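You operate a simulated robot arm through the tools that you are given. There is no shell and no other tool. Be economical: measure what you need, move in short steps, check, and stop when the job is done.

You run a simulated two-armed robot. Do the job below in one go: nothing can be reset, and whatever is moved stays where it is left.

## Task
Take the rivet box from the grey table and leave it on top of the brown banded boards there. Take the sandpaper box on the grey table and put it away on the top shelf of the brown rack. Take the dowel box on the grey table and put it away on the third shelf from the top of the grey rack. Put the bead pot on the grey table away on the fourth shelf from the bottom of the grey rack. Turn the gauge lock to FREE. Shut the drum stand drawer. Put the tin marked "WAX" from the sill bench on the window sill and the tin labelled "OIL" on the top of the low chest. Lift the bead box lid open. Any order will do. Set down upright: rivet box, bead pot, tin.

The check looks at the end state, three seconds after you hand in, the way a careful person would. Anything else that was tipped, shoved, dropped, spilled or broken makes it a failure. A push-on lid holds only when it is set on centred and level and pressed home; a screw cap is set on level and turned clockwise until tight.

## Robot
Two 7-joint arms with fingered hands on one trunk, on a base that drives. Base frame: it is fixed to the floor where the robot stands at the start and does not move with it; the origin is under the middle of the robot, x ahead of it, y to its left, z up; the surface under the hand at the start is at about z = 900. Units: mm, degrees, N and s.
The left shoulder is at the start at [70, 169, 1268], the right one opposite. With the tool pointing down near the work surface each hand reaches from about 240 to 680 mm from the robot's upright axis, wherever it stands, measured 20 degrees to its own side. Places, roughly: banded boards (16x20x15 cm) [500, -400, 1000]; bead box lid [500, -2500, 700]; bead pot [250, 0, 1000]; dowel box [500, 0, 1000]; drum stand drawer [2000, 100, 200]; fourth shelf of the grey rack [-3000, -700, 1200]; gauge lock [900, 0, 900]; glue tin, oil tin, tin [3000, 500, 750]; rivet box [500, -250, 1000]; sandpaper box [750, -250, 1000]; third shelf of the grey rack [-3000, -700, 800]; top of the low chest (19x18 cm) [4400, -800, 1220]; top shelf of the brown rack [2500, -6400, 1600]; window sill (126x24 cm) [4400, -1060, 1120]. Payload 3.4 kg a hand.
The TCP of each hand is the grasp point between the finger pads, 23 mm short of the fingertips. In the tool frame z runs along the fingers and y along their closing line. The gripper opens to 116 mm. The gripper's body begins 65 mm behind the TCP. The gripper is a hand of 4 fingers: y runs from the thumb to the fingers, the wrist lies at [0, 0, -211] in the tool frame, and closing takes about 1.5 s.
Orientation is told as [roll, pitch, yaw] about the base's x, y, z axes, in that order, counted from this pose: with the fingers straight down and closing along the base's y, the tool's x points along the base's -x, its y along +y and its z along -z.

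## Interface
- The arms move only by the tool jog_arm. It takes "left_targets", "right_targets" or both (then of equal length, played together; a hand with none holds still); each is a list of rows, each a list of 2 entries, a list of its own where there are three numbers: the shift along the tool's x, y, z in mm, then the turn, a rotation vector about the tool's x, y, z in degrees. In form: [[[tx, ty, tz], [rx, ry, rz]], ...]. A call has 1 to 8 rows; each row is the pose to reach, as a shift and turn from the pose commanded when the call began, along the tool's axes at that moment. "left_hand" and "right_hand" are, for a hand that has rows, the gripper command, from -1 (shut) to 1 (fully open), values between in proportion, set as the call begins (left out, the last holds). Each row takes 0.2 s and may step no farther than 50 mm and 8.6 degrees from the row before; otherwise, or with a gripper value out of range, the whole call is refused. A pose out of reach is approached as far as the arm can. The call stops where the force on the tool passes 40 N (or 10 N more than at its start, if that is more) or the arm is blocked; 0.2 s more then pass. The fingers move at their own pace (about 153 mm/s each) and stop on an object; they squeeze with about 30 N. The grip force told is the motor's: it shows also when the fingers shut on nothing. Time passes only in rows, and 0.2 s behind the last, so rows that repeat a pose let the fingers close. The reply holds the time, the measured pose of the TCP, the force on the tool along the base axes, the opening and the grip force, in the units named above and with some noise, with the torque about the TCP (base axes, N m) and any sound that the robot's microphone picked up.
- Cameras (640 x 400 px; columns grow to the right, rows downward): "scene" is now at [135.7, -21.7, 1495.8]; the picture's right is [-0.22, -0.97, 0.00], its down [-0.57, 0.13, -0.81] and it looks along [0.79, -0.18, -0.58] (base axes); focal length 214 px, centre (320, 200). "left" rides on the left gripper at [-68, 1, -90] in its tool frame; the picture's right is [-0.01, -1.00, 0.00], its down [0.80, -0.01, -0.61] and it looks along [0.61, -0.01, 0.80] (tool axes); focal length 251 px, centre (320, 200). "right" rides on the right gripper at [69, 1, -90] in its tool frame; the picture's right is [-0.01, 1.00, 0.00], its down [-0.79, -0.01, -0.61] and it looks along [-0.61, -0.01, 0.79] (tool axes); focal length 251 px, centre (320, 200). There is no depth. A picture from a camera that has moved, and an enlarged one, comes with that camera's place and axes in the base frame and with its lens.
- snapshot(camera): a new picture of that camera. It takes no simulated time.
- slide_trunk(by): slides the trunk up (or, below 0, down) by that many mm; the arms and the scene camera ride with it, the base frame stays. It gives what a move gives, with no picture.
- base_move(legs): drives the robot by 1 to 6 legs, each [ahead, left, turn to the left] in mm, mm and degrees, along the robot's own axes; the way and the turn of a leg run together, so that a leg with both is an arc; at most 1500 mm and 180 degrees a leg. The arms and the cameras ride along, it lands a little off, and it stops where it bumps. It gives what a move gives.
- finger_targets(finger1, finger2, finger3, thumb_bend, hand): sets how far each is bent, from 0 (flat) to 1 (curled in); at 0.3 the hand is open as for a grip, at 0.7 the pads meet at the TCP. One left out holds its place. A second passes; each finger stops where it meets its share of the squeeze, and holds until it gets a number again. A gripper value or a shape takes the hand back. It gives what a move gives, with no picture; readings hold the bend of each and the force on the fingers (four entries, about 0 where the hand has none), thumb and palm.
- hand_shape(shape, hand): the hand has 4 fingers and takes this shape, open, in about a second: jaw (thumb against the fingers, like two jaws); tri (thumb and two fingers); tip (a fingertip pinch); poke (one finger out to press); point (the index stretched); flat (the hand flat); cup (the hand cupped); fist (a fist). The gripper value then closes the fingers along that shape, each until it touches; the sizes above hold for jaw. It gives what a move gives, with no picture.
- head_to(pan, tilt): turns the head with the scene camera to pan (to the left, within 86 degrees either way) and tilt (down, from -29 to 69), counted from straight ahead of the robot. It gives what a move gives.
- inspect(camera, box): a new picture of the part [left, top, right, bottom] of that camera's present view, enlarged. It takes no simulated time.
- close_job(): hands the job in; it is judged then, once.

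Go step by step. Nothing tells you exact positions but the pictures and the camera data: compare them with the known pose of the tool, close in by small moves and look again before you grip or let go. The budget is 217 turns and 212 pictures, counting those below and the enlarged ones. Unless the task says otherwise, let go and move clear before handing in, and close with one line.

The tools are called after "Call:" as a command line: name --argument value ..., lists and objects as JSON in quotes. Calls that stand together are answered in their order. jog_arm: Moves the arms, as the interface text tells. Its arguments: {"type":"object","properties":{"left_targets":{"type":"array","items":{"type":"array"}},"left_hand":{"type":"number"},"right_targets":{"type":"array","items":{"type":"array"}},"right_hand":{"type":"number"}},"required":[]} The other tools are called the same way: slide_trunk (by) slides the trunk up or down; hand_shape (shape, hand) gives the hand a shape; finger_targets (finger1, finger2, finger3, thumb_bend, hand) moves the fingers one by one; base_move (legs) drives the base; head_to (pan, tilt) turns the head that bears the scene camera; snapshot (camera) takes a picture; inspect (camera, box) takes an enlarged picture of a part of a camera's view; close_job () hands the job in.

At the start:

```text
time: 0.0
left_position: [552.8, 134.7, 1280.4]
left_tcp_rot: [0.0, 0.1, 0.1]
left_force: [-0.1, 0.1, -0.1]
left_moment: [0.01, -0.04, 0.02]
left_gripper_width: 115.8
left_grip_force: 0.0
left_shape: jaw
left_bend: [0.3, 0.3, 0.3, 0.3]
left_finger forces: [0.1, 0.0, 0.0, 0.0, 0.0, 0.0]
right_position: [511.8, -276.5, 1349.8]
right_tcp_rot: [0.0, 0.0, 0.0]
right_force: [-0.4, -0.4, 0.0]
right_moment: [-0.03, 0.0, 0.0]
right_gripper_width: 115.8
right_grip_force: 0.1
right_shape: jaw
right_bend: [0.3, 0.3, 0.3, 0.3]
right_finger forces: [0.1, 0.1, 0.0, 0.0, 0.0, 0.0]
trunk travel left (down, up): [-775.0, 165.0]
robot x, y, heading: [-2.4, 2.1, 0.1]
head pan, tilt: [-12.9, 35.6]
```

scene: 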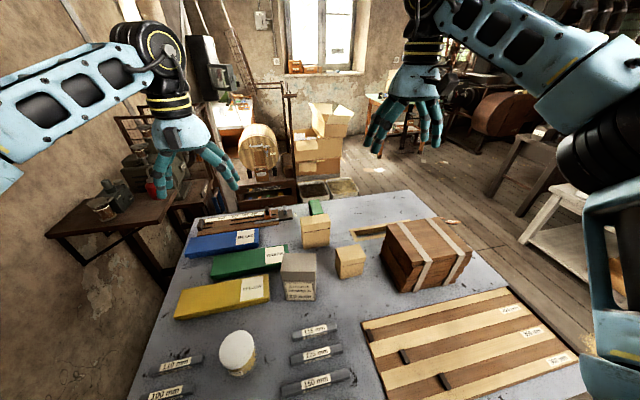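
right: 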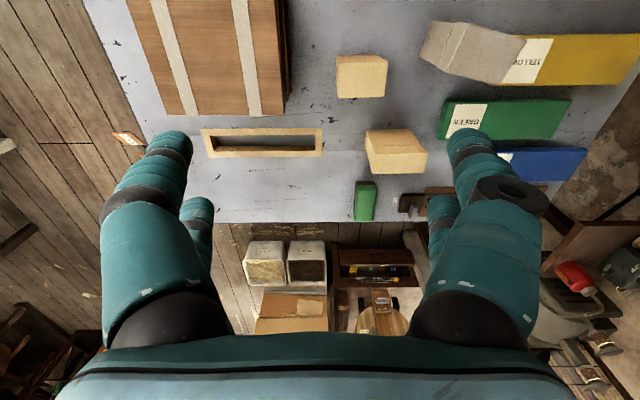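
left: 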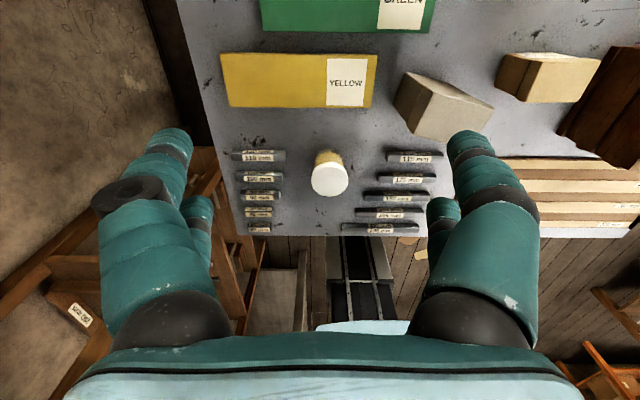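

I see the grey table with several boxes, a white-lidded pot and a banded wooden block. I'll look closer to read the labels.

Call:
inspect --camera "scene" --box '[160, 180, 400, 330]'

Call:
inspect --camera "right" --box '[100, 0, 640, 230]'

Call:
inspect --camera "scene" --box '[320, 180, 640, 400]'

```text
2.67 times, centred on (280, 255) of scene
camera zoom: at [135.7, -21.7, 1495.8], right [-0.22, -0.97, 0.0], down [-0.57, 0.13, -0.81], along [0.79, -0.18, -0.58], focal length 572 px, centre (427, 53)
```

zoom: 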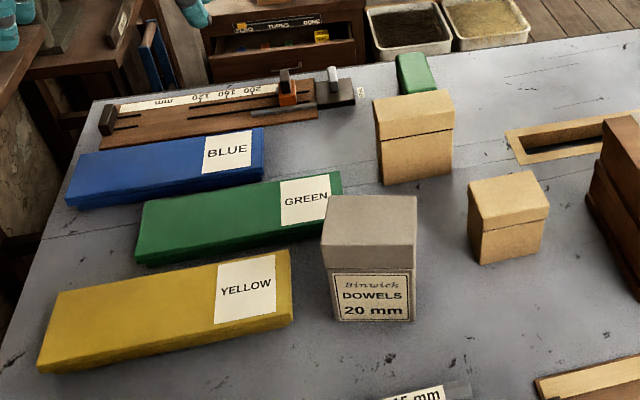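

```text
1.19 times, centred on (370, 115) of right
camera zoom: at [444.4, -277.1, 1437.6], right [0.01, 1.0, 0.0], down [0.79, -0.01, 0.61], along [0.61, -0.01, -0.79], focal length 298 px, centre (261, 301)
```

zoom: 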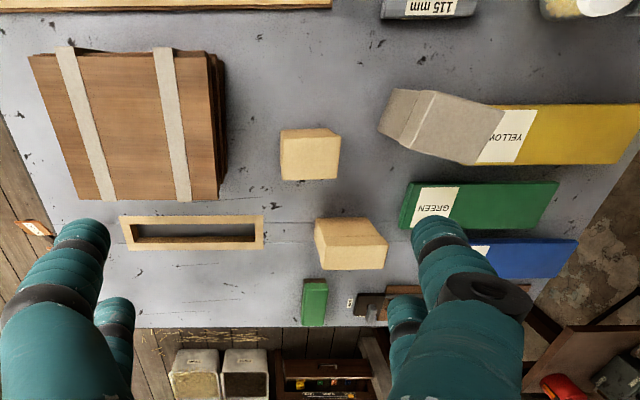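

```text
1.82 times, centred on (480, 290) of scene
camera zoom: at [135.7, -21.7, 1495.8], right [-0.22, -0.97, 0.0], down [-0.57, 0.13, -0.81], along [0.79, -0.18, -0.58], focal length 390 px, centre (29, 36)
```

zoom: 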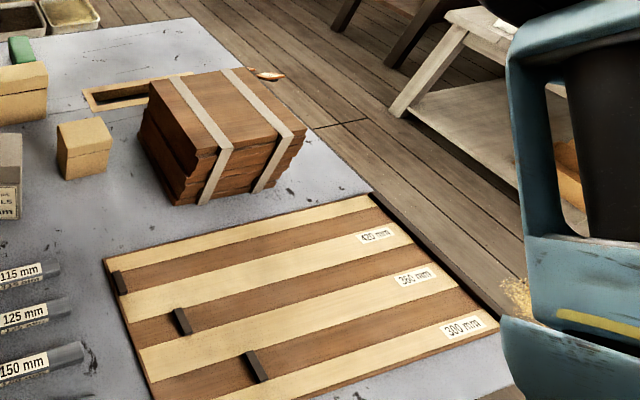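

Three boxes: the grey one is the dowels; the small tan one (~[547,-211]) and the larger tan one (~[695,-132]) still need telling apart. I move the right hand over the small one for a closer look.

Call:
jog_arm --right_targets '[[[0, 20, 40], [0, 0, 0]], [[-10, 40, 80], [0, 0, 0]], [[-20, 65, 120], [0, 0, 0]], [[-20, 65, 150], [0, 0, 0]]]'

Call:
snapshot --camera "right"

Call:
head_to --pan 0 --tilt 20

Call:
snapshot --camera "scene"

```text
time: 1.0
left_position: [551.6, 132.4, 1281.1]
left_tcp_rot: [0.0, 0.1, 0.1]
left_force: [0.0, -0.2, -0.7]
left_moment: [0.0, 0.02, -0.01]
left_gripper_width: 115.7
left_grip_force: 0.1
left_shape: jaw
left_bend: [0.3, 0.3, 0.3, 0.3]
left_finger forces: [0.0, 0.0, 0.1, 0.0, 0.0, 0.1]
right_position: [530.6, -213.3, 1198.6]
right_tcp_rot: [0.1, -0.1, 0.0]
right_force: [0.2, 0.0, -0.8]
right_moment: [0.02, -0.01, -0.02]
right_gripper_width: 115.8
right_grip_force: 0.0
right_shape: jaw
right_bend: [0.3, 0.3, 0.3, 0.3]
right_finger forces: [0.0, 0.0, 0.0, 0.0, 0.1, 0.1]
trunk travel left (down, up): [-775.0, 165.0]
robot x, y, heading: [-1.1, 2.5, -0.2]
head pan, tilt: [-12.9, 35.6]
```

```text
205 pictures are left
camera right: at [463.8, -214.3, 1286.6], right [0.01, 1.0, 0.0], down [0.79, -0.01, 0.61], along [0.61, 0.0, -0.79], focal length 251 px, centre (320, 200)
```

right: 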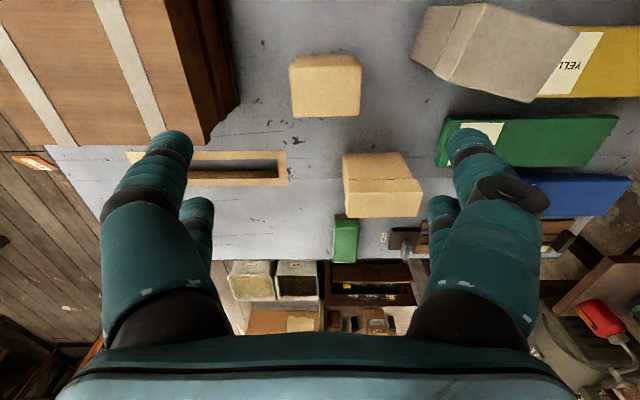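

```text
time: 1.8
left_position: [551.8, 133.6, 1280.3]
left_tcp_rot: [0.0, 0.1, 0.1]
left_force: [-0.1, -0.6, 0.0]
left_moment: [0.01, 0.02, -0.03]
left_gripper_width: 115.5
left_grip_force: 0.0
left_shape: jaw
left_bend: [0.3, 0.3, 0.3, 0.3]
left_finger forces: [0.0, 0.1, 0.1, 0.0, 0.0, 0.0]
right_position: [532.6, -213.4, 1198.9]
right_tcp_rot: [0.0, 0.0, 0.1]
right_force: [0.8, 0.5, 0.9]
right_moment: [0.0, -0.02, -0.03]
right_gripper_width: 115.8
right_grip_force: 0.1
right_shape: jaw
right_bend: [0.3, 0.3, 0.3, 0.3]
right_finger forces: [0.0, 0.1, 0.0, 0.0, 0.0, 0.0]
trunk travel left (down, up): [-775.0, 165.0]
robot x, y, heading: [1.0, -0.5, 0.1]
head pan, tilt: [0.0, 20.0]
```

```text
204 pictures are left
camera scene: at [143.1, -2.4, 1520.5], right [0.0, -1.0, 0.0], down [-0.34, 0.0, -0.94], along [0.94, 0.0, -0.34], focal length 214 px, centre (320, 200)
```

scene: 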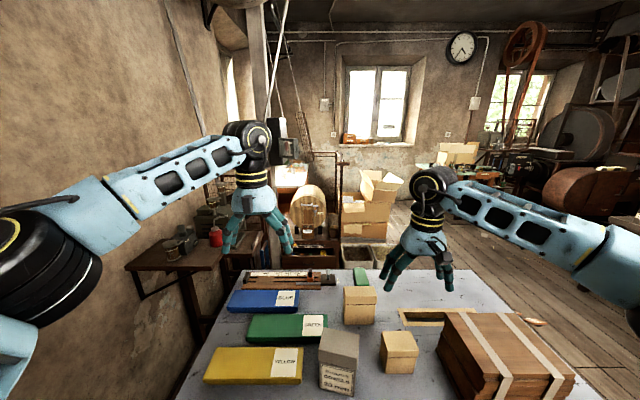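

The small tan box is ~88×57×77 mm at [545,-210]. I'd like to confirm labels and see where the base can go, so I look around with the head.

Call:
head_to --pan 0 --tilt 69

Call:
snapshot --camera "scene"

Call:
head_to --pan -60 --tilt 25

Call:
snapshot --camera "scene"

Call:
head_to --pan -30 --tilt 15

Call:
snapshot --camera "scene"

```text
time: 3.0
left_position: [553.7, 133.0, 1281.3]
left_tcp_rot: [0.0, 0.1, 0.0]
left_force: [-0.2, 0.5, -1.0]
left_moment: [0.01, 0.0, 0.0]
left_gripper_width: 115.9
left_grip_force: 0.2
left_shape: jaw
left_bend: [0.3, 0.3, 0.3, 0.3]
left_finger forces: [0.0, 0.1, 0.0, 0.1, 0.1, 0.0]
right_position: [531.1, -212.9, 1199.9]
right_tcp_rot: [0.0, 0.0, 0.0]
right_force: [-0.1, 0.6, -0.1]
right_moment: [-0.04, -0.01, -0.01]
right_gripper_width: 115.7
right_grip_force: 0.0
right_shape: jaw
right_bend: [0.3, 0.3, 0.3, 0.3]
right_finger forces: [0.0, 0.0, 0.0, 0.0, 0.0, 0.0]
trunk travel left (down, up): [-775.0, 165.0]
robot x, y, heading: [2.4, 0.1, -0.0]
head pan, tilt: [0.0, 68.8]
```

```text
203 pictures are left
camera scene: at [106.1, -2.2, 1453.1], right [0.0, -1.0, 0.0], down [-0.93, 0.0, -0.36], along [0.36, 0.0, -0.93], focal length 214 px, centre (320, 200)
```

scene: 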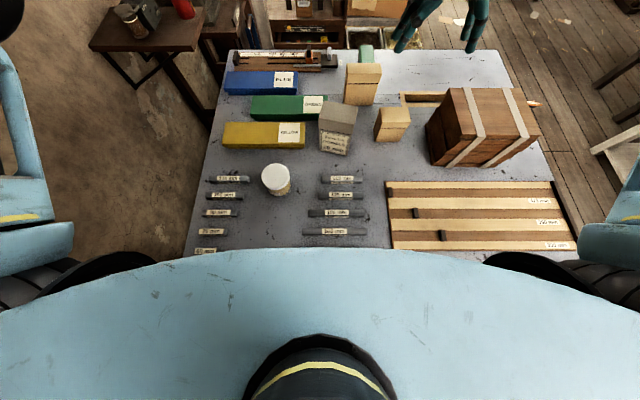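

```text
time: 4.2
left_position: [552.6, 132.7, 1279.2]
left_tcp_rot: [0.0, 0.2, 0.1]
left_force: [-0.3, -0.4, -0.1]
left_moment: [-0.04, 0.0, -0.01]
left_gripper_width: 115.7
left_grip_force: 0.1
left_shape: jaw
left_bend: [0.3, 0.3, 0.3, 0.3]
left_finger forces: [0.0, 0.0, 0.0, 0.1, 0.1, 0.1]
right_position: [532.4, -214.6, 1199.0]
right_tcp_rot: [0.0, 0.0, 0.1]
right_force: [0.2, -0.5, -0.1]
right_moment: [-0.04, 0.0, -0.04]
right_gripper_width: 115.5
right_grip_force: 0.1
right_shape: jaw
right_bend: [0.3, 0.3, 0.3, 0.3]
right_finger forces: [0.1, 0.0, 0.0, 0.0, 0.1, 0.0]
trunk travel left (down, up): [-775.0, 165.0]
robot x, y, heading: [0.4, -2.8, -0.1]
head pan, tilt: [-60.0, 25.0]
```

```text
202 pictures are left
camera scene: at [96.3, -81.9, 1512.4], right [-0.87, -0.5, 0.0], down [-0.21, 0.37, -0.91], along [0.45, -0.78, -0.42], focal length 214 px, centre (320, 200)
```

scene: 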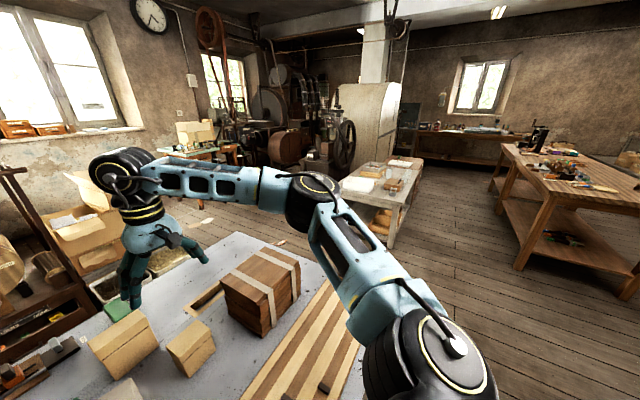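

```text
time: 5.2
left_position: [551.0, 132.7, 1280.4]
left_tcp_rot: [0.0, 0.2, 0.1]
left_force: [-0.2, -0.4, -0.6]
left_moment: [-0.02, -0.01, -0.01]
left_gripper_width: 115.9
left_grip_force: 0.0
left_shape: jaw
left_bend: [0.3, 0.3, 0.3, 0.3]
left_finger forces: [0.0, 0.0, 0.0, 0.0, 0.0, 0.0]
right_position: [530.9, -214.4, 1198.8]
right_tcp_rot: [-0.1, 0.0, 0.1]
right_force: [-0.1, 0.0, 0.0]
right_moment: [-0.01, -0.05, -0.02]
right_gripper_width: 115.7
right_grip_force: 0.0
right_shape: jaw
right_bend: [0.3, 0.3, 0.3, 0.3]
right_finger forces: [0.0, 0.0, 0.0, 0.1, 0.0, 0.1]
trunk travel left (down, up): [-775.0, 165.0]
robot x, y, heading: [3.3, 3.0, -0.1]
head pan, tilt: [-30.0, 15.0]
```

```text
201 pictures are left
camera scene: at [130.9, -48.9, 1528.7], right [-0.5, -0.87, 0.0], down [-0.22, 0.13, -0.97], along [0.84, -0.48, -0.26], focal length 214 px, centre (320, 200)
```

scene: 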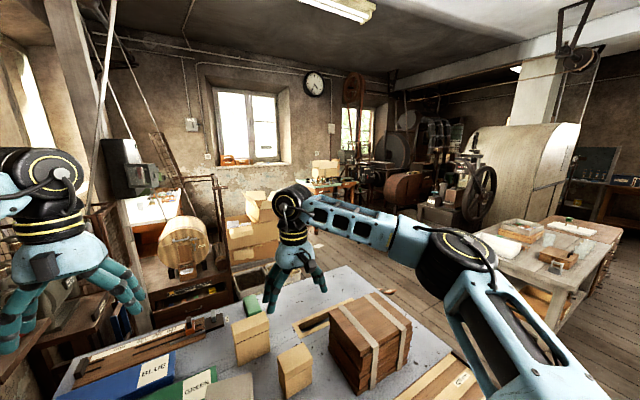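

The table spans roughly x 150–930, y −690 to +335, with about 900 mm free behind it. The left wrist camera looks back toward the robot, so I'll move the left hand forward to read the far sides of the tan boxes.

Call:
jog_arm --left_targets '[[[-26, -36, 16], [0, 0, 0]], [[-52, -72, 32], [0, 0, 0]], [[-78, -108, 48], [0, 0, 0]], [[-104, -144, 64], [0, 0, 0]], [[-130, -173, 80], [0, 0, 0]]]' --right_targets '[[[10, -40, -10], [0, 0, 0]], [[20, -80, -20], [0, 0, 0]], [[30, -120, -40], [0, 0, 0]], [[40, -165, -50], [0, 0, 0]], [[50, -210, -60], [0, 0, 0]]]'

Call:
snapshot --camera "left"

```text
time: 6.4
left_position: [587.6, 3.6, 1184.1]
left_tcp_rot: [0.2, 0.1, 0.0]
left_force: [0.2, -0.3, 0.4]
left_moment: [0.02, 0.01, -0.02]
left_gripper_width: 115.8
left_grip_force: 0.1
left_shape: jaw
left_bend: [0.3, 0.3, 0.3, 0.3]
left_finger forces: [0.1, 0.0, 0.0, 0.1, 0.1, 0.1]
left hand out of reach, approached as far as the arm can: row 2, 3, 4, 5
right_position: [480.6, -426.1, 1257.6]
right_tcp_rot: [0.2, 0.0, 0.0]
right_force: [-0.3, -1.2, 0.3]
right_moment: [0.04, 0.0, -0.01]
right_gripper_width: 116.0
right_grip_force: 0.0
right_shape: jaw
right_bend: [0.3, 0.3, 0.3, 0.3]
right_finger forces: [0.0, 0.1, 0.0, 0.1, 0.0, 0.0]
trunk travel left (down, up): [-775.0, 165.0]
robot x, y, heading: [-1.5, 1.4, -0.0]
head pan, tilt: [-30.0, 15.0]
```

```text
200 pictures are left
camera left: at [656.5, 2.8, 1271.6], right [0.01, -1.0, 0.0], down [-0.79, -0.01, 0.61], along [-0.61, 0.0, -0.79], focal length 251 px, centre (320, 200)
```

left: 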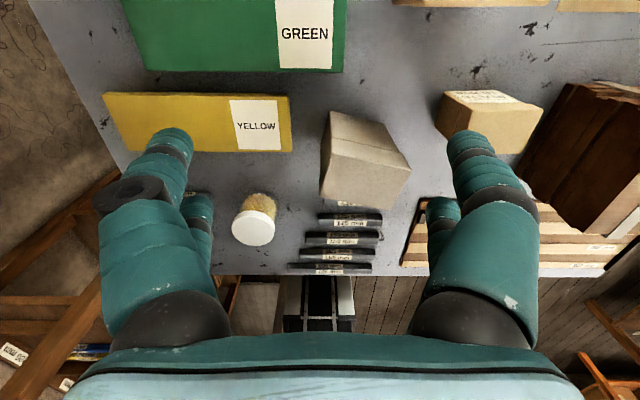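

The small box shows writing on its far face; I enlarge it.

Call:
inspect --camera "left" --box '[430, 80, 550, 155]'

Call:
inspect --camera "left" --box '[220, 90, 480, 280]'

```text
5.33 times, centred on (490, 118) of left
camera zoom: at [656.5, 2.8, 1271.6], right [0.01, -1.0, 0.0], down [-0.79, -0.01, 0.61], along [-0.61, 0.0, -0.79], focal length 1341 px, centre (-587, 640)
```

zoom: 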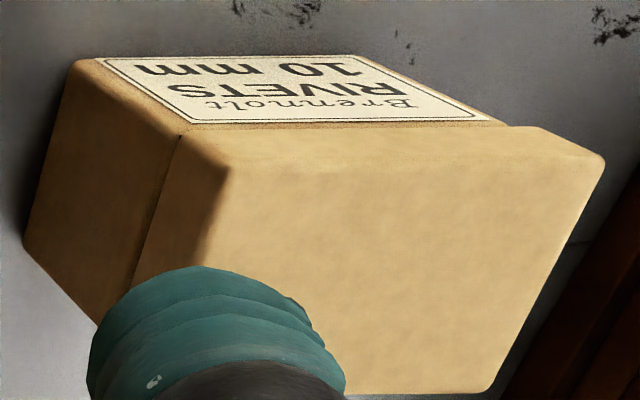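

```text
2.11 times, centred on (350, 185) of left
camera zoom: at [656.5, 2.8, 1271.6], right [0.01, -1.0, 0.0], down [-0.79, -0.01, 0.61], along [-0.61, 0.0, -0.79], focal length 529 px, centre (257, 232)
```

zoom: 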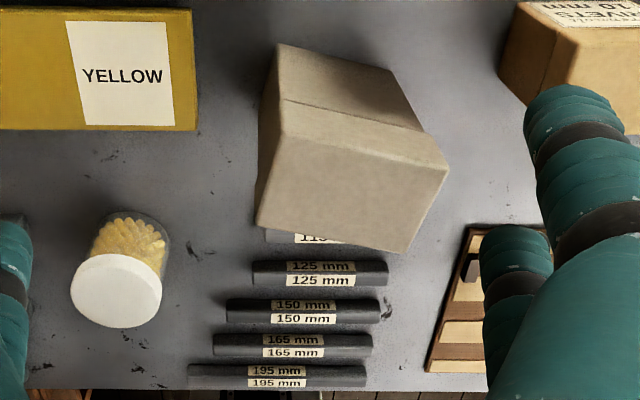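

Rivet box confirmed. I bring the left hand back out of the way and the right hand over the rivet box for alignment.

Call:
jog_arm --left_targets '[[[0, 50, -10], [0, 0, 0]], [[0, 100, -30], [0, 0, 0]], [[20, 150, -60], [0, 0, 0]], [[40, 190, -80], [0, 0, 0]], [[50, 230, -90], [0, 0, 0]], [[50, 250, -90], [0, 0, 0]]]' --right_targets '[[[-10, 40, 0], [0, 0, 0]], [[-20, 85, 0], [0, 0, 0]], [[-35, 130, 20], [0, 0, 0]], [[-50, 175, 60], [0, 0, 0]], [[-65, 210, 100], [0, 0, 0]], [[-65, 217, 140], [0, 0, 0]]]' --right_hand 1

Call:
snapshot --camera "right"

Call:
head_to --pan -20 --tilt 45

Call:
snapshot --camera "scene"

```text
refused: row 1 steps farther than a row can; nothing moved
```

```text
197 pictures are left
camera right: at [413.2, -427.3, 1346.8], right [0.01, 1.0, 0.0], down [0.79, -0.01, 0.61], along [0.61, 0.0, -0.79], focal length 251 px, centre (320, 200)
```

right: 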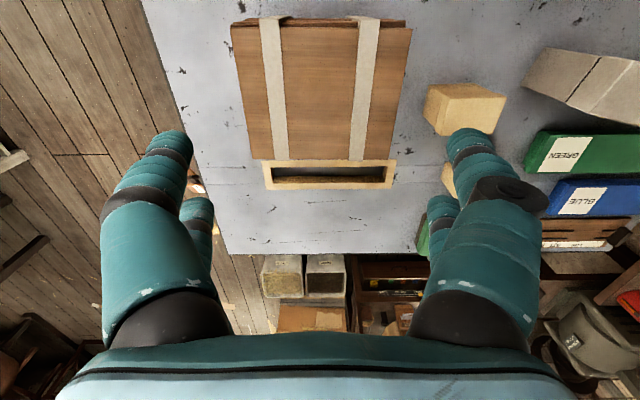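

```text
time: 7.3
left_position: [587.0, 5.9, 1183.1]
left_tcp_rot: [-0.1, 0.0, 0.0]
left_force: [-0.1, 0.1, 0.0]
left_moment: [0.0, -0.02, 0.03]
left_gripper_width: 115.7
left_grip_force: 0.0
left_shape: jaw
left_bend: [0.3, 0.3, 0.3, 0.3]
left_finger forces: [0.1, 0.0, 0.0, 0.1, 0.1, 0.0]
right_position: [482.5, -421.9, 1260.2]
right_tcp_rot: [-0.1, -0.1, 0.1]
right_force: [0.3, 0.6, -0.3]
right_moment: [0.01, 0.0, -0.02]
right_gripper_width: 115.7
right_grip_force: 0.0
right_shape: jaw
right_bend: [0.3, 0.3, 0.3, 0.3]
right_finger forces: [0.0, 0.0, 0.1, 0.0, 0.0, 0.0]
trunk travel left (down, up): [-775.0, 165.0]
robot x, y, heading: [1.2, -1.0, 0.1]
head pan, tilt: [-20.0, 45.0]
```

```text
196 pictures are left
camera scene: at [126.6, -29.7, 1482.0], right [-0.34, -0.94, 0.0], down [-0.66, 0.24, -0.71], along [0.66, -0.24, -0.71], focal length 214 px, centre (320, 200)
```

scene: 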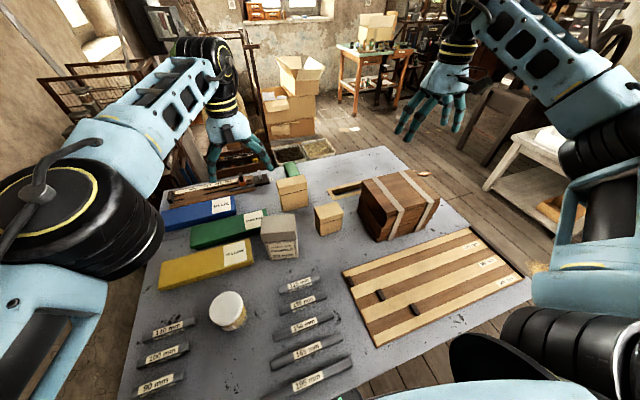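

Boards' top is centred near [498,−427] at z≈1050. I redo the move with shorter steps.

Call:
jog_arm --left_targets '[[[0, 40, -10], [0, 0, 0]], [[0, 80, -30], [0, 0, 0]], [[20, 120, -50], [0, 0, 0]], [[40, 160, -70], [0, 0, 0]], [[50, 200, -80], [0, 0, 0]], [[50, 230, -90], [0, 0, 0]]]' --right_targets '[[[-10, 40, 0], [0, 0, 0]], [[-20, 85, 0], [0, 0, 0]], [[-35, 130, 10], [0, 0, 0]], [[-50, 170, 35], [0, 0, 0]], [[-65, 200, 70], [0, 0, 0]], [[-65, 217, 110], [0, 0, 0]]]' --right_hand 1

Call:
snapshot --camera "right"

```text
time: 8.8
left_position: [538.8, 238.5, 1273.2]
left_tcp_rot: [0.0, 0.2, -0.1]
left_force: [1.0, 1.1, 1.1]
left_moment: [-0.01, -0.02, 0.0]
left_gripper_width: 115.8
left_grip_force: 0.1
left_shape: jaw
left_bend: [0.3, 0.3, 0.3, 0.3]
left_finger forces: [0.0, 0.1, 0.1, 0.1, 0.1, 0.0]
right_position: [549.3, -203.9, 1150.1]
right_tcp_rot: [0.0, 0.0, 0.0]
right_force: [-0.1, -0.2, 0.9]
right_moment: [0.04, -0.03, 0.0]
right_gripper_width: 115.9
right_grip_force: 0.0
right_shape: jaw
right_bend: [0.3, 0.3, 0.3, 0.3]
right_finger forces: [0.1, 0.0, 0.0, 0.1, 0.0, 0.1]
trunk travel left (down, up): [-775.0, 165.0]
robot x, y, heading: [-1.9, 0.9, -0.2]
head pan, tilt: [-20.0, 45.0]
```

```text
195 pictures are left
camera right: at [480.0, -204.5, 1237.2], right [0.01, 1.0, 0.0], down [0.79, -0.01, 0.61], along [0.61, -0.01, -0.79], focal length 251 px, centre (320, 200)
```

right: 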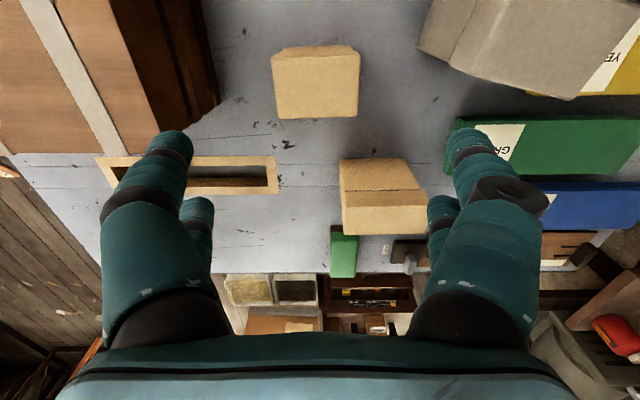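

Rivet box centre reads about [544,−209], sides 84×56 mm. I align and descend most of the way.

Call:
jog_arm --right_targets '[[[5, -5, 40], [0, 0, 0]], [[5, -5, 80], [0, 0, 0]], [[5, -5, 120], [0, 0, 0]]]'

Call:
snapshot --camera "right"

Call:
snapshot --camera "scene"

```text
time: 9.6
left_position: [538.5, 237.9, 1273.4]
left_tcp_rot: [-0.1, 0.1, 0.2]
left_force: [0.2, 0.1, 0.3]
left_moment: [0.01, 0.01, 0.01]
left_gripper_width: 116.0
left_grip_force: 0.0
left_shape: jaw
left_bend: [0.3, 0.3, 0.3, 0.3]
left_finger forces: [0.1, 0.0, 0.1, 0.1, 0.0, 0.1]
right_position: [542.1, -210.1, 1027.0]
right_tcp_rot: [0.0, 0.0, 0.0]
right_force: [0.4, 0.4, -0.2]
right_moment: [0.01, -0.03, -0.02]
right_gripper_width: 116.0
right_grip_force: 0.1
right_shape: jaw
right_bend: [0.3, 0.3, 0.3, 0.3]
right_finger forces: [0.0, 0.0, 0.0, 0.0, 0.0, 0.1]
trunk travel left (down, up): [-775.0, 165.0]
robot x, y, heading: [-0.0, 1.9, -0.1]
head pan, tilt: [-20.0, 45.0]
```

```text
194 pictures are left
camera right: at [474.4, -210.2, 1115.0], right [0.01, 1.0, 0.0], down [0.79, -0.01, 0.61], along [0.61, -0.01, -0.79], focal length 251 px, centre (320, 200)
```

right: 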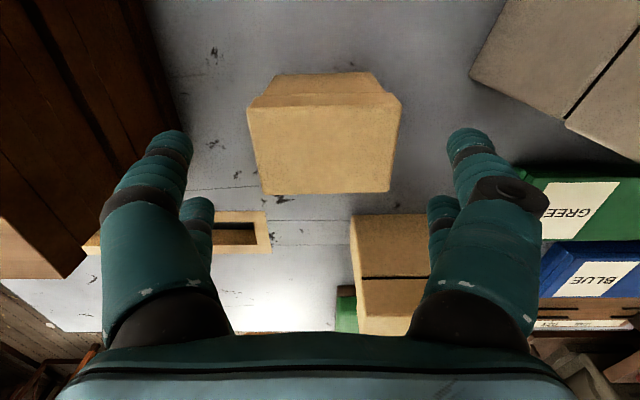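

```text
193 pictures are left
camera scene: at [127.0, -29.9, 1481.9], right [-0.34, -0.94, 0.0], down [-0.66, 0.24, -0.71], along [0.66, -0.24, -0.71], focal length 214 px, centre (320, 200)
```

scene: 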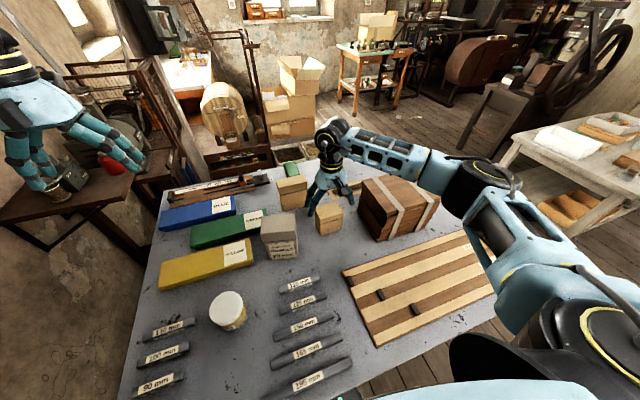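

Centred within a couple of mm. I descend to z≈928 and close.

Call:
jog_arm --right_targets '[[[0, 3, 40], [0, 0, 0]], [[0, 3, 75], [0, 0, 0]], [[0, 3, 98], [0, 0, 0]]]'

Call:
jog_arm --right_targets '[[[0, 0, 0], [0, 0, 0]], [[0, 0, 0], [0, 0, 0]], [[0, 0, 0], [0, 0, 0]], [[0, 0, 0], [0, 0, 0]], [[0, 0, 0], [0, 0, 0]], [[0, 0, 0], [0, 0, 0]]]' --right_hand -1

Call:
snapshot --camera "right"

```text
time: 10.3
left_position: [535.1, 237.0, 1275.4]
left_tcp_rot: [0.1, -0.2, 0.1]
left_force: [0.8, 0.2, -0.5]
left_moment: [0.0, -0.01, 0.0]
left_gripper_width: 115.6
left_grip_force: 0.1
left_shape: jaw
left_bend: [0.3, 0.3, 0.3, 0.3]
left_finger forces: [0.0, 0.0, 0.0, 0.0, 0.0, 0.0]
right_position: [543.1, -206.7, 950.2]
right_tcp_rot: [0.2, -0.9, 0.0]
right_force: [-5.5, -0.5, 19.9]
right_moment: [-0.14, -0.09, 0.01]
right_gripper_width: 115.7
right_grip_force: 0.1
right_shape: jaw
right_bend: [0.3, 0.3, 0.3, 0.3]
right_finger forces: [6.3, 6.5, 5.0, 0.0, 11.7, 0.1]
trunk travel left (down, up): [-775.0, 165.0]
robot x, y, heading: [-1.2, 0.5, 0.2]
head pan, tilt: [-20.0, 45.0]
stopped in row 3 (right hand): the force on the tool passed its limit at 58 N (the readings are from after the stop); the commanded pose is now the measured one
```

```text
time: 11.7
left_position: [533.0, 240.2, 1275.7]
left_tcp_rot: [-0.1, -0.1, 0.1]
left_force: [-0.2, 0.3, 0.0]
left_moment: [0.01, -0.01, 0.0]
left_gripper_width: 115.8
left_grip_force: 0.1
left_shape: jaw
left_bend: [0.3, 0.3, 0.3, 0.3]
left_finger forces: [0.0, 0.1, 0.0, 0.1, 0.0, 0.0]
right_position: [543.7, -206.2, 950.2]
right_tcp_rot: [0.3, -0.9, -0.1]
right_force: [4.7, -3.8, 34.0]
right_moment: [0.04, 0.09, 0.08]
right_gripper_width: 74.2
right_grip_force: 30.0
right_shape: jaw
right_bend: [0.7, 0.7, 0.69, 0.71]
right_finger forces: [39.4, 39.8, 38.7, 0.0, 44.3, 0.1]
trunk travel left (down, up): [-775.0, 165.0]
robot x, y, heading: [-0.8, -2.3, -0.4]
head pan, tilt: [-20.0, 45.0]
```

```text
192 pictures are left
camera right: at [473.8, -206.9, 1036.4], right [0.01, 1.0, 0.0], down [0.78, -0.01, 0.62], along [0.62, 0.0, -0.78], focal length 251 px, centre (320, 200)
```

right: 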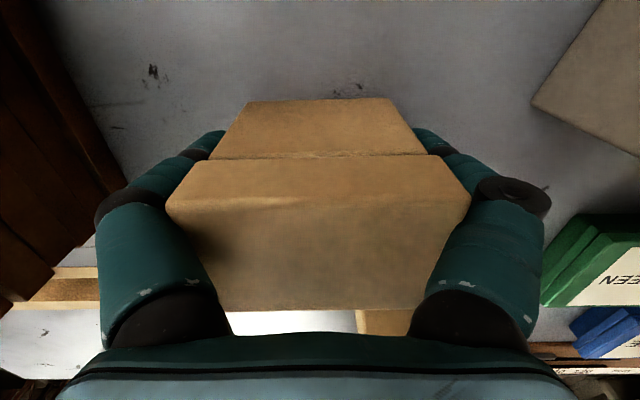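

The table top is nearer z≈925, and the box is gripped (74 mm). I lift it clear.

Call:
jog_arm --right_targets '[[[0, 0, -30], [0, 0.9, 0]], [[0, 0, -75], [0, 0.9, 0]], [[0, 0, -120], [0, 0.9, 0]], [[0, 0, -165], [0, 0.9, 0]], [[0, 0, -210], [0, 0.9, 0]], [[0, 0, -230], [0, 0.9, 0]]]'

Call:
snapshot --camera "right"

Call:
snapshot --camera "scene"

```text
time: 13.1
left_position: [539.2, 236.8, 1272.7]
left_tcp_rot: [0.0, 0.2, 0.0]
left_force: [0.5, -0.2, -1.0]
left_moment: [-0.02, -0.01, 0.03]
left_gripper_width: 115.8
left_grip_force: 0.1
left_shape: jaw
left_bend: [0.3, 0.3, 0.3, 0.3]
left_finger forces: [0.1, 0.0, 0.0, 0.1, 0.1, 0.1]
right_position: [542.5, -208.2, 1176.9]
right_tcp_rot: [0.3, 0.4, 0.0]
right_force: [-0.4, -0.2, -4.6]
right_moment: [-0.02, 0.0, 0.0]
right_gripper_width: 73.9
right_grip_force: 30.0
right_shape: jaw
right_bend: [0.7, 0.7, 0.69, 0.7]
right_finger forces: [36.2, 36.4, 34.9, 0.0, 38.1, 0.0]
trunk travel left (down, up): [-775.0, 165.0]
robot x, y, heading: [-0.0, 0.9, -0.3]
head pan, tilt: [-20.0, 45.0]
```

```text
191 pictures are left
camera right: at [475.6, -208.9, 1264.2], right [0.01, 1.0, 0.0], down [0.8, -0.01, 0.6], along [0.6, 0.0, -0.8], focal length 251 px, centre (320, 200)
```

right: 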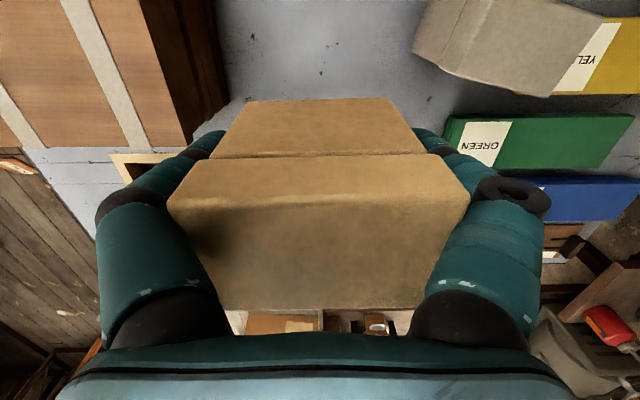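

```text
190 pictures are left
camera scene: at [127.4, -30.0, 1481.8], right [-0.34, -0.94, 0.0], down [-0.66, 0.24, -0.71], along [0.66, -0.24, -0.71], focal length 214 px, centre (320, 200)
```

scene: 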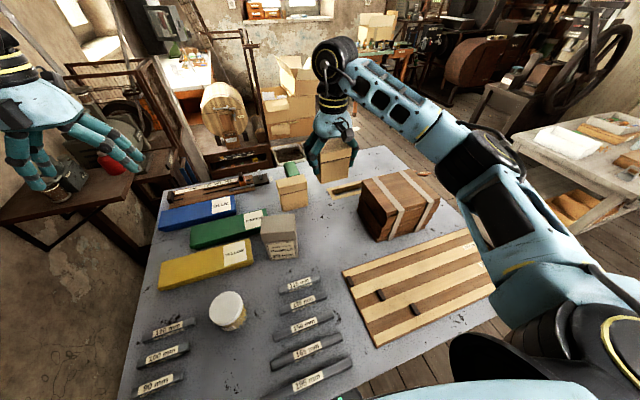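

Lifted cleanly; now over the boards.

Call:
jog_arm --right_targets '[[[10, -44, 0], [0, 0, 0]], [[20, -88, 0], [0, 0, 0]], [[30, -132, 0], [0, 0, 0]], [[40, -176, 0], [0, 0, 0]], [[49, -218, 0], [0, 0, 0]]]'

Call:
jog_arm --right_targets '[[[0, 0, 40], [0, 0, 0]], [[0, 0, 55], [0, 0, 0]]]'

Call:
snapshot --camera "scene"

Call:
snapshot --camera "right"

```text
time: 14.3
left_position: [537.7, 234.4, 1273.5]
left_tcp_rot: [0.1, 0.1, -0.1]
left_force: [-0.8, -0.5, -1.1]
left_moment: [-0.01, 0.0, 0.01]
left_gripper_width: 116.0
left_grip_force: 0.1
left_shape: jaw
left_bend: [0.3, 0.3, 0.3, 0.3]
left_finger forces: [0.1, 0.1, 0.1, 0.0, 0.2, 0.0]
right_position: [494.0, -428.0, 1176.9]
right_tcp_rot: [0.4, 0.3, -0.1]
right_force: [0.0, -0.4, -3.7]
right_moment: [0.0, -0.05, -0.02]
right_gripper_width: 74.0
right_grip_force: 30.2
right_shape: jaw
right_bend: [0.7, 0.7, 0.69, 0.7]
right_finger forces: [35.8, 35.7, 34.6, 0.0, 37.4, 0.0]
trunk travel left (down, up): [-775.0, 165.0]
robot x, y, heading: [-1.7, -1.7, 0.0]
head pan, tilt: [-20.0, 45.0]
```

```text
time: 14.9
left_position: [539.7, 235.4, 1273.7]
left_tcp_rot: [0.2, 0.2, 0.0]
left_force: [-0.6, -0.4, -0.1]
left_moment: [0.05, -0.02, 0.03]
left_gripper_width: 115.9
left_grip_force: 0.1
left_shape: jaw
left_bend: [0.3, 0.3, 0.3, 0.3]
left_finger forces: [0.0, 0.1, 0.0, 0.1, 0.0, 0.0]
right_position: [495.9, -426.5, 1120.0]
right_tcp_rot: [0.5, 0.3, -0.2]
right_force: [-0.7, -0.8, -3.3]
right_moment: [0.0, -0.02, -0.03]
right_gripper_width: 74.1
right_grip_force: 30.1
right_shape: jaw
right_bend: [0.7, 0.7, 0.69, 0.7]
right_finger forces: [35.7, 35.6, 34.6, 0.0, 37.4, 0.1]
trunk travel left (down, up): [-775.0, 165.0]
robot x, y, heading: [-1.3, -4.6, 0.2]
head pan, tilt: [-20.0, 45.0]
```

```text
189 pictures are left
camera scene: at [127.1, -31.8, 1481.8], right [-0.34, -0.94, 0.0], down [-0.66, 0.24, -0.71], along [0.66, -0.24, -0.71], focal length 214 px, centre (320, 200)
```

scene: 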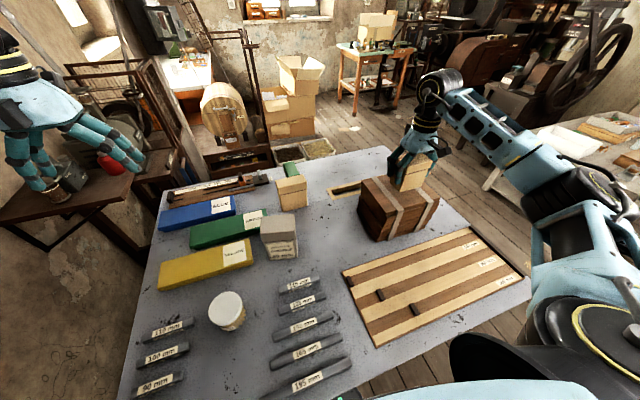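

```text
188 pictures are left
camera right: at [427.2, -427.8, 1207.3], right [0.01, 1.0, 0.01], down [0.8, -0.01, 0.6], along [0.6, 0.0, -0.8], focal length 251 px, centre (320, 200)
```

right: 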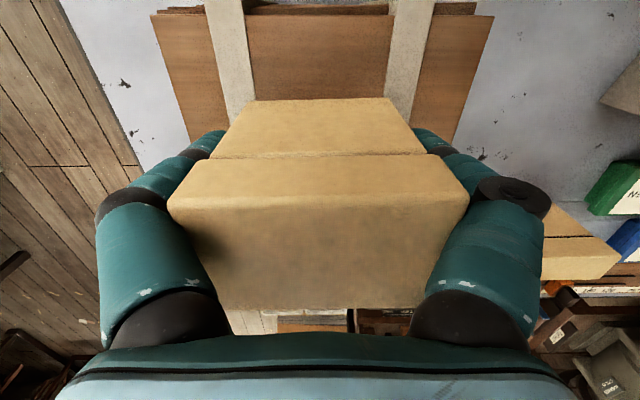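

Aligned over the boards between the bands. I lower in small steps to contact.

Call:
jog_arm --right_targets '[[[-6, 0, 5], [0, 0, 0]], [[-6, 0, 10], [0, 0, 0]], [[-6, 0, 14], [0, 0, 0]], [[-6, 0, 18], [0, 0, 0]], [[-6, 0, 20], [0, 0, 0]]]'

```text
time: 16.1
left_position: [538.9, 235.9, 1273.5]
left_tcp_rot: [0.1, 0.2, -0.1]
left_force: [0.5, 0.0, 1.1]
left_moment: [0.0, 0.0, 0.0]
left_gripper_width: 116.0
left_grip_force: 0.2
left_shape: jaw
left_bend: [0.3, 0.3, 0.3, 0.3]
left_finger forces: [0.1, 0.0, 0.0, 0.0, 0.1, 0.1]
right_position: [500.5, -426.4, 1100.7]
right_tcp_rot: [0.3, 0.2, -0.1]
right_force: [0.3, -0.2, -4.0]
right_moment: [0.01, -0.02, 0.01]
right_gripper_width: 73.9
right_grip_force: 30.2
right_shape: jaw
right_bend: [0.7, 0.7, 0.69, 0.7]
right_finger forces: [35.6, 35.6, 34.5, 0.1, 37.1, 0.1]
trunk travel left (down, up): [-775.0, 165.0]
robot x, y, heading: [-1.5, -1.8, 0.1]
head pan, tilt: [-20.0, 45.0]
```

Call:
jog_arm --right_targets '[[[0, 0, 4], [0, 0, 0]], [[0, 0, 8], [0, 0, 0]], [[0, 0, 11], [0, 0, 0]], [[0, 0, 14], [0, 0, 0]]]'

Call:
inspect --camera "scene" --box '[340, 120, 460, 250]'

```text
time: 17.1
left_position: [534.7, 239.1, 1273.9]
left_tcp_rot: [-0.1, -0.1, 0.0]
left_force: [0.1, -0.3, -1.0]
left_moment: [-0.01, -0.01, -0.02]
left_gripper_width: 115.9
left_grip_force: 0.1
left_shape: jaw
left_bend: [0.3, 0.3, 0.3, 0.3]
left_finger forces: [0.0, 0.1, 0.0, 0.1, 0.0, 0.1]
right_position: [499.0, -424.7, 1094.1]
right_tcp_rot: [0.2, -0.6, -0.2]
right_force: [-1.7, -0.6, 16.9]
right_moment: [0.21, -0.23, 0.02]
right_gripper_width: 73.6
right_grip_force: 30.2
right_shape: jaw
right_bend: [0.7, 0.7, 0.7, 0.71]
right_finger forces: [36.9, 37.4, 35.0, 0.0, 39.5, 0.0]
trunk travel left (down, up): [-775.0, 165.0]
robot x, y, heading: [-3.2, 3.1, 0.4]
head pan, tilt: [-20.0, 45.0]
stopped in row 4 (right hand): the force on the tool passed its limit at 45 N (the readings are from after the stop); the commanded pose is now the measured one
```

```text
3.08 times, centred on (400, 185) of scene
camera zoom: at [123.2, -28.2, 1482.3], right [-0.34, -0.94, 0.0], down [-0.66, 0.24, -0.71], along [0.67, -0.24, -0.71], focal length 660 px, centre (74, 246)
```

zoom: 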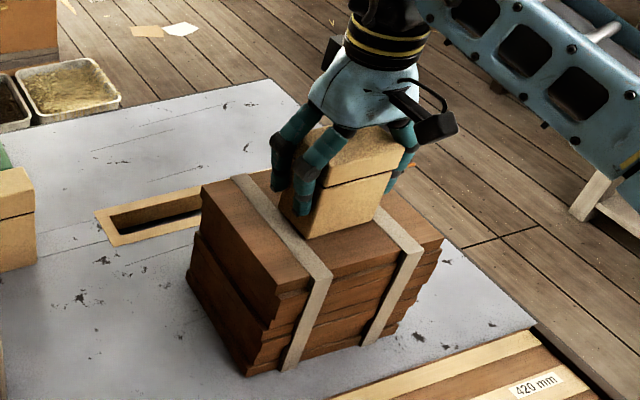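

The box rests on the boards. I open and rise straight up.

Call:
jog_arm --right_targets '[[[0, 0, 0], [0, 0, 0]], [[0, 0, 0], [0, 0, 0]], [[0, 0, -2], [0, 0, 0]], [[0, 0, -2], [0, 0, 0]], [[0, 0, -40], [0, 0, 0]], [[0, 0, -85], [0, 0, 0]], [[0, 0, -130], [0, 0, 0]], [[0, 0, -170], [0, 0, 0]]]' --right_hand 1

Call:
snapshot --camera "right"

Call:
snapshot --camera "left"

```text
time: 18.9
left_position: [538.8, 236.8, 1274.3]
left_tcp_rot: [-0.1, 0.1, 0.0]
left_force: [0.6, 0.8, -0.2]
left_moment: [-0.01, 0.02, 0.03]
left_gripper_width: 116.1
left_grip_force: 0.0
left_shape: jaw
left_bend: [0.3, 0.3, 0.3, 0.3]
left_finger forces: [0.0, 0.0, 0.0, 0.0, 0.0, 0.0]
right_position: [500.1, -425.9, 1262.0]
right_tcp_rot: [0.3, -0.2, -0.2]
right_force: [0.2, 1.0, -1.0]
right_moment: [-0.02, -0.02, 0.01]
right_gripper_width: 116.1
right_grip_force: 0.1
right_shape: jaw
right_bend: [0.3, 0.3, 0.3, 0.3]
right_finger forces: [0.0, 0.0, 0.1, 0.1, 0.0, 0.0]
trunk travel left (down, up): [-775.0, 165.0]
robot x, y, heading: [2.0, -1.6, 0.1]
head pan, tilt: [-20.0, 45.0]
```

```text
186 pictures are left
camera right: at [432.1, -425.8, 1348.9], right [0.01, 1.0, 0.0], down [0.79, -0.01, 0.61], along [0.61, 0.0, -0.79], focal length 251 px, centre (320, 200)
```

right: 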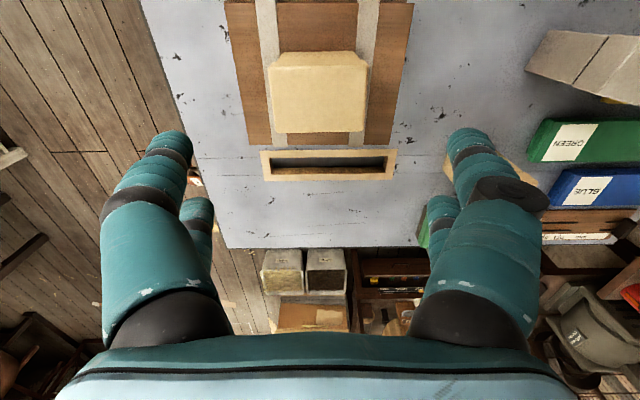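

```text
185 pictures are left
camera left: at [608.3, 237.9, 1362.7], right [0.01, -1.0, 0.0], down [-0.79, -0.01, 0.61], along [-0.61, -0.01, -0.79], focal length 251 px, centre (320, 200)
```

left: 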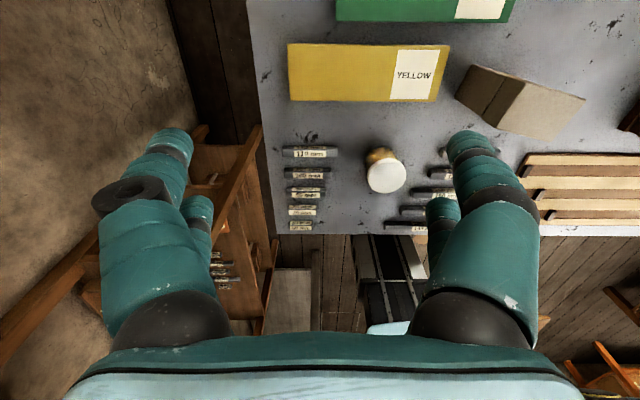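

Rivet box stands level on the boards. Next I'll take the bead pot with the left hand tilted 45° forward (so it can go into a shelf), backing the base a bit for room.

Call:
base_move --legs '[[-130, 0, 0]]'

Call:
jog_arm --left_targets '[[[0, -10, 0], [0, -8, 0]], [[0, -20, 0], [0, -16, 0]], [[0, -40, 0], [0, -24, 0]], [[0, -60, 0], [0, -32, 0]], [[0, -90, 0], [0, -40, 0]], [[0, -120, 0], [0, -45, 0]]]'

Call:
snapshot --camera "left"

Call:
snapshot --camera "scene"

```text
time: 20.2
left_position: [413.1, 236.9, 1272.3]
left_tcp_rot: [0.0, 0.3, 0.0]
left_force: [0.1, -0.8, 0.3]
left_moment: [0.01, 0.01, -0.01]
left_gripper_width: 116.1
left_grip_force: 0.1
left_shape: jaw
left_bend: [0.3, 0.3, 0.3, 0.3]
left_finger forces: [0.0, 0.0, 0.1, 0.0, 0.1, 0.0]
right_position: [372.7, -427.1, 1259.8]
right_tcp_rot: [0.3, -0.1, -0.3]
right_force: [0.2, -0.2, 0.8]
right_moment: [0.0, 0.01, -0.01]
right_gripper_width: 116.0
right_grip_force: 0.0
right_shape: jaw
right_bend: [0.3, 0.3, 0.3, 0.3]
right_finger forces: [0.0, 0.0, 0.0, 0.1, 0.1, 0.1]
trunk travel left (down, up): [-775.0, 165.0]
robot x, y, heading: [-128.7, 3.0, -0.1]
head pan, tilt: [-20.0, 45.0]
```

```text
time: 21.6
left_position: [410.2, 115.0, 1270.9]
left_tcp_rot: [0.1, -45.0, -0.1]
left_force: [-0.5, -0.2, 0.6]
left_moment: [0.0, -0.01, -0.01]
left_gripper_width: 115.7
left_grip_force: 0.1
left_shape: jaw
left_bend: [0.3, 0.3, 0.3, 0.3]
left_finger forces: [0.0, 0.0, 0.0, 0.0, 0.0, 0.1]
right_position: [370.9, -428.9, 1260.9]
right_tcp_rot: [0.4, -0.2, -0.3]
right_force: [-0.1, -0.7, 0.4]
right_moment: [-0.01, -0.02, -0.01]
right_gripper_width: 115.8
right_grip_force: 0.0
right_shape: jaw
right_bend: [0.3, 0.3, 0.3, 0.3]
right_finger forces: [0.1, 0.1, 0.0, 0.0, 0.0, 0.0]
trunk travel left (down, up): [-775.0, 165.0]
robot x, y, heading: [-128.4, 0.3, -0.1]
head pan, tilt: [-20.0, 45.0]
```

```text
184 pictures are left
camera left: at [396.3, 114.4, 1383.4], right [0.0, -1.0, 0.01], down [-0.99, -0.01, -0.13], along [0.13, -0.01, -0.99], focal length 251 px, centre (320, 200)
```

left: 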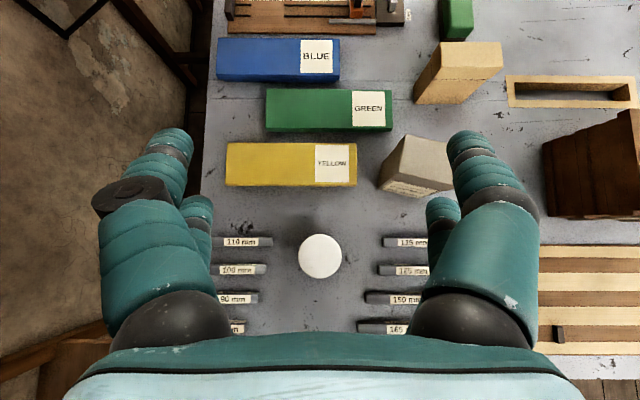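

```text
183 pictures are left
camera scene: at [-1.9, -32.2, 1481.8], right [-0.34, -0.94, 0.0], down [-0.66, 0.24, -0.71], along [0.66, -0.24, -0.71], focal length 214 px, centre (320, 200)
```

scene: 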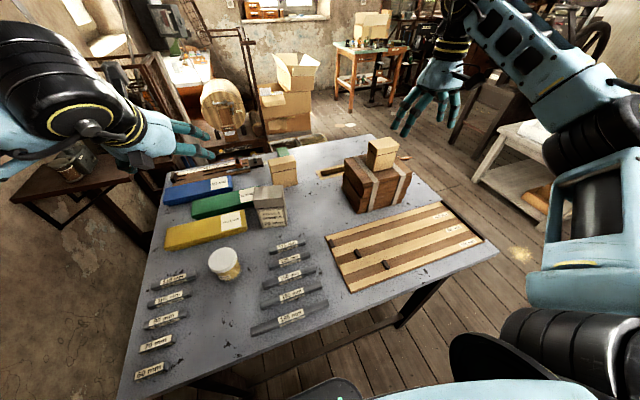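

The pot is centred at about [360,110] with lid top ~z 980. I lower straight above it.

Call:
jog_arm --left_targets '[[[37, -1, 23], [0, 0, 0]], [[74, -2, 46], [0, 0, 0]], [[111, -3, 68], [0, 0, 0]], [[148, -4, 91], [0, 0, 0]], [[184, -5, 114], [0, 0, 0]]]'

Call:
snapshot --camera "left"

Call:
snapshot --camera "scene"

```text
time: 22.8
left_position: [360.7, 112.7, 1061.8]
left_tcp_rot: [0.0, -44.9, 0.0]
left_force: [0.0, 0.7, -0.4]
left_moment: [0.0, -0.01, 0.01]
left_gripper_width: 115.8
left_grip_force: 0.1
left_shape: jaw
left_bend: [0.3, 0.3, 0.3, 0.3]
left_finger forces: [0.0, 0.0, 0.0, 0.1, 0.1, 0.0]
right_position: [370.8, -426.1, 1261.7]
right_tcp_rot: [0.2, -0.2, -0.4]
right_force: [-0.2, 0.5, -0.1]
right_moment: [-0.01, 0.02, -0.02]
right_gripper_width: 116.0
right_grip_force: 0.1
right_shape: jaw
right_bend: [0.3, 0.3, 0.3, 0.3]
right_finger forces: [0.0, 0.0, 0.0, 0.0, 0.0, 0.1]
trunk travel left (down, up): [-775.0, 165.0]
robot x, y, heading: [-130.7, -3.4, -0.2]
head pan, tilt: [-20.0, 45.0]
```

```text
182 pictures are left
camera left: at [346.6, 112.7, 1173.7], right [0.01, -1.0, 0.01], down [-0.99, -0.01, -0.13], along [0.13, -0.01, -0.99], focal length 251 px, centre (320, 200)
```

left: 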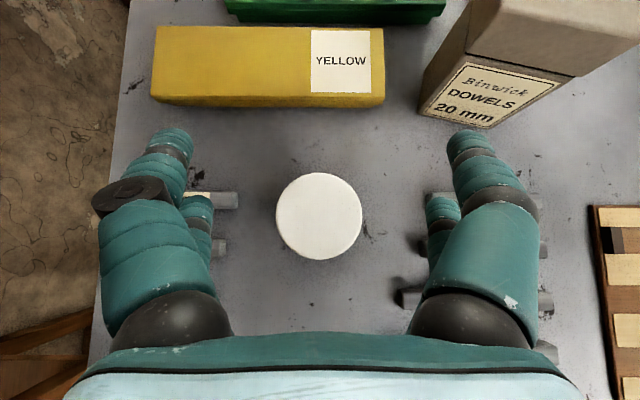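

```text
181 pictures are left
camera scene: at [-1.8, -30.3, 1481.9], right [-0.34, -0.94, 0.0], down [-0.66, 0.24, -0.71], along [0.66, -0.24, -0.71], focal length 214 px, centre (320, 200)
```

scene: 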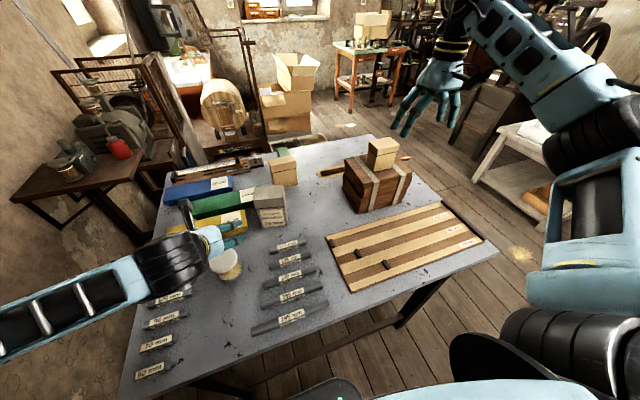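

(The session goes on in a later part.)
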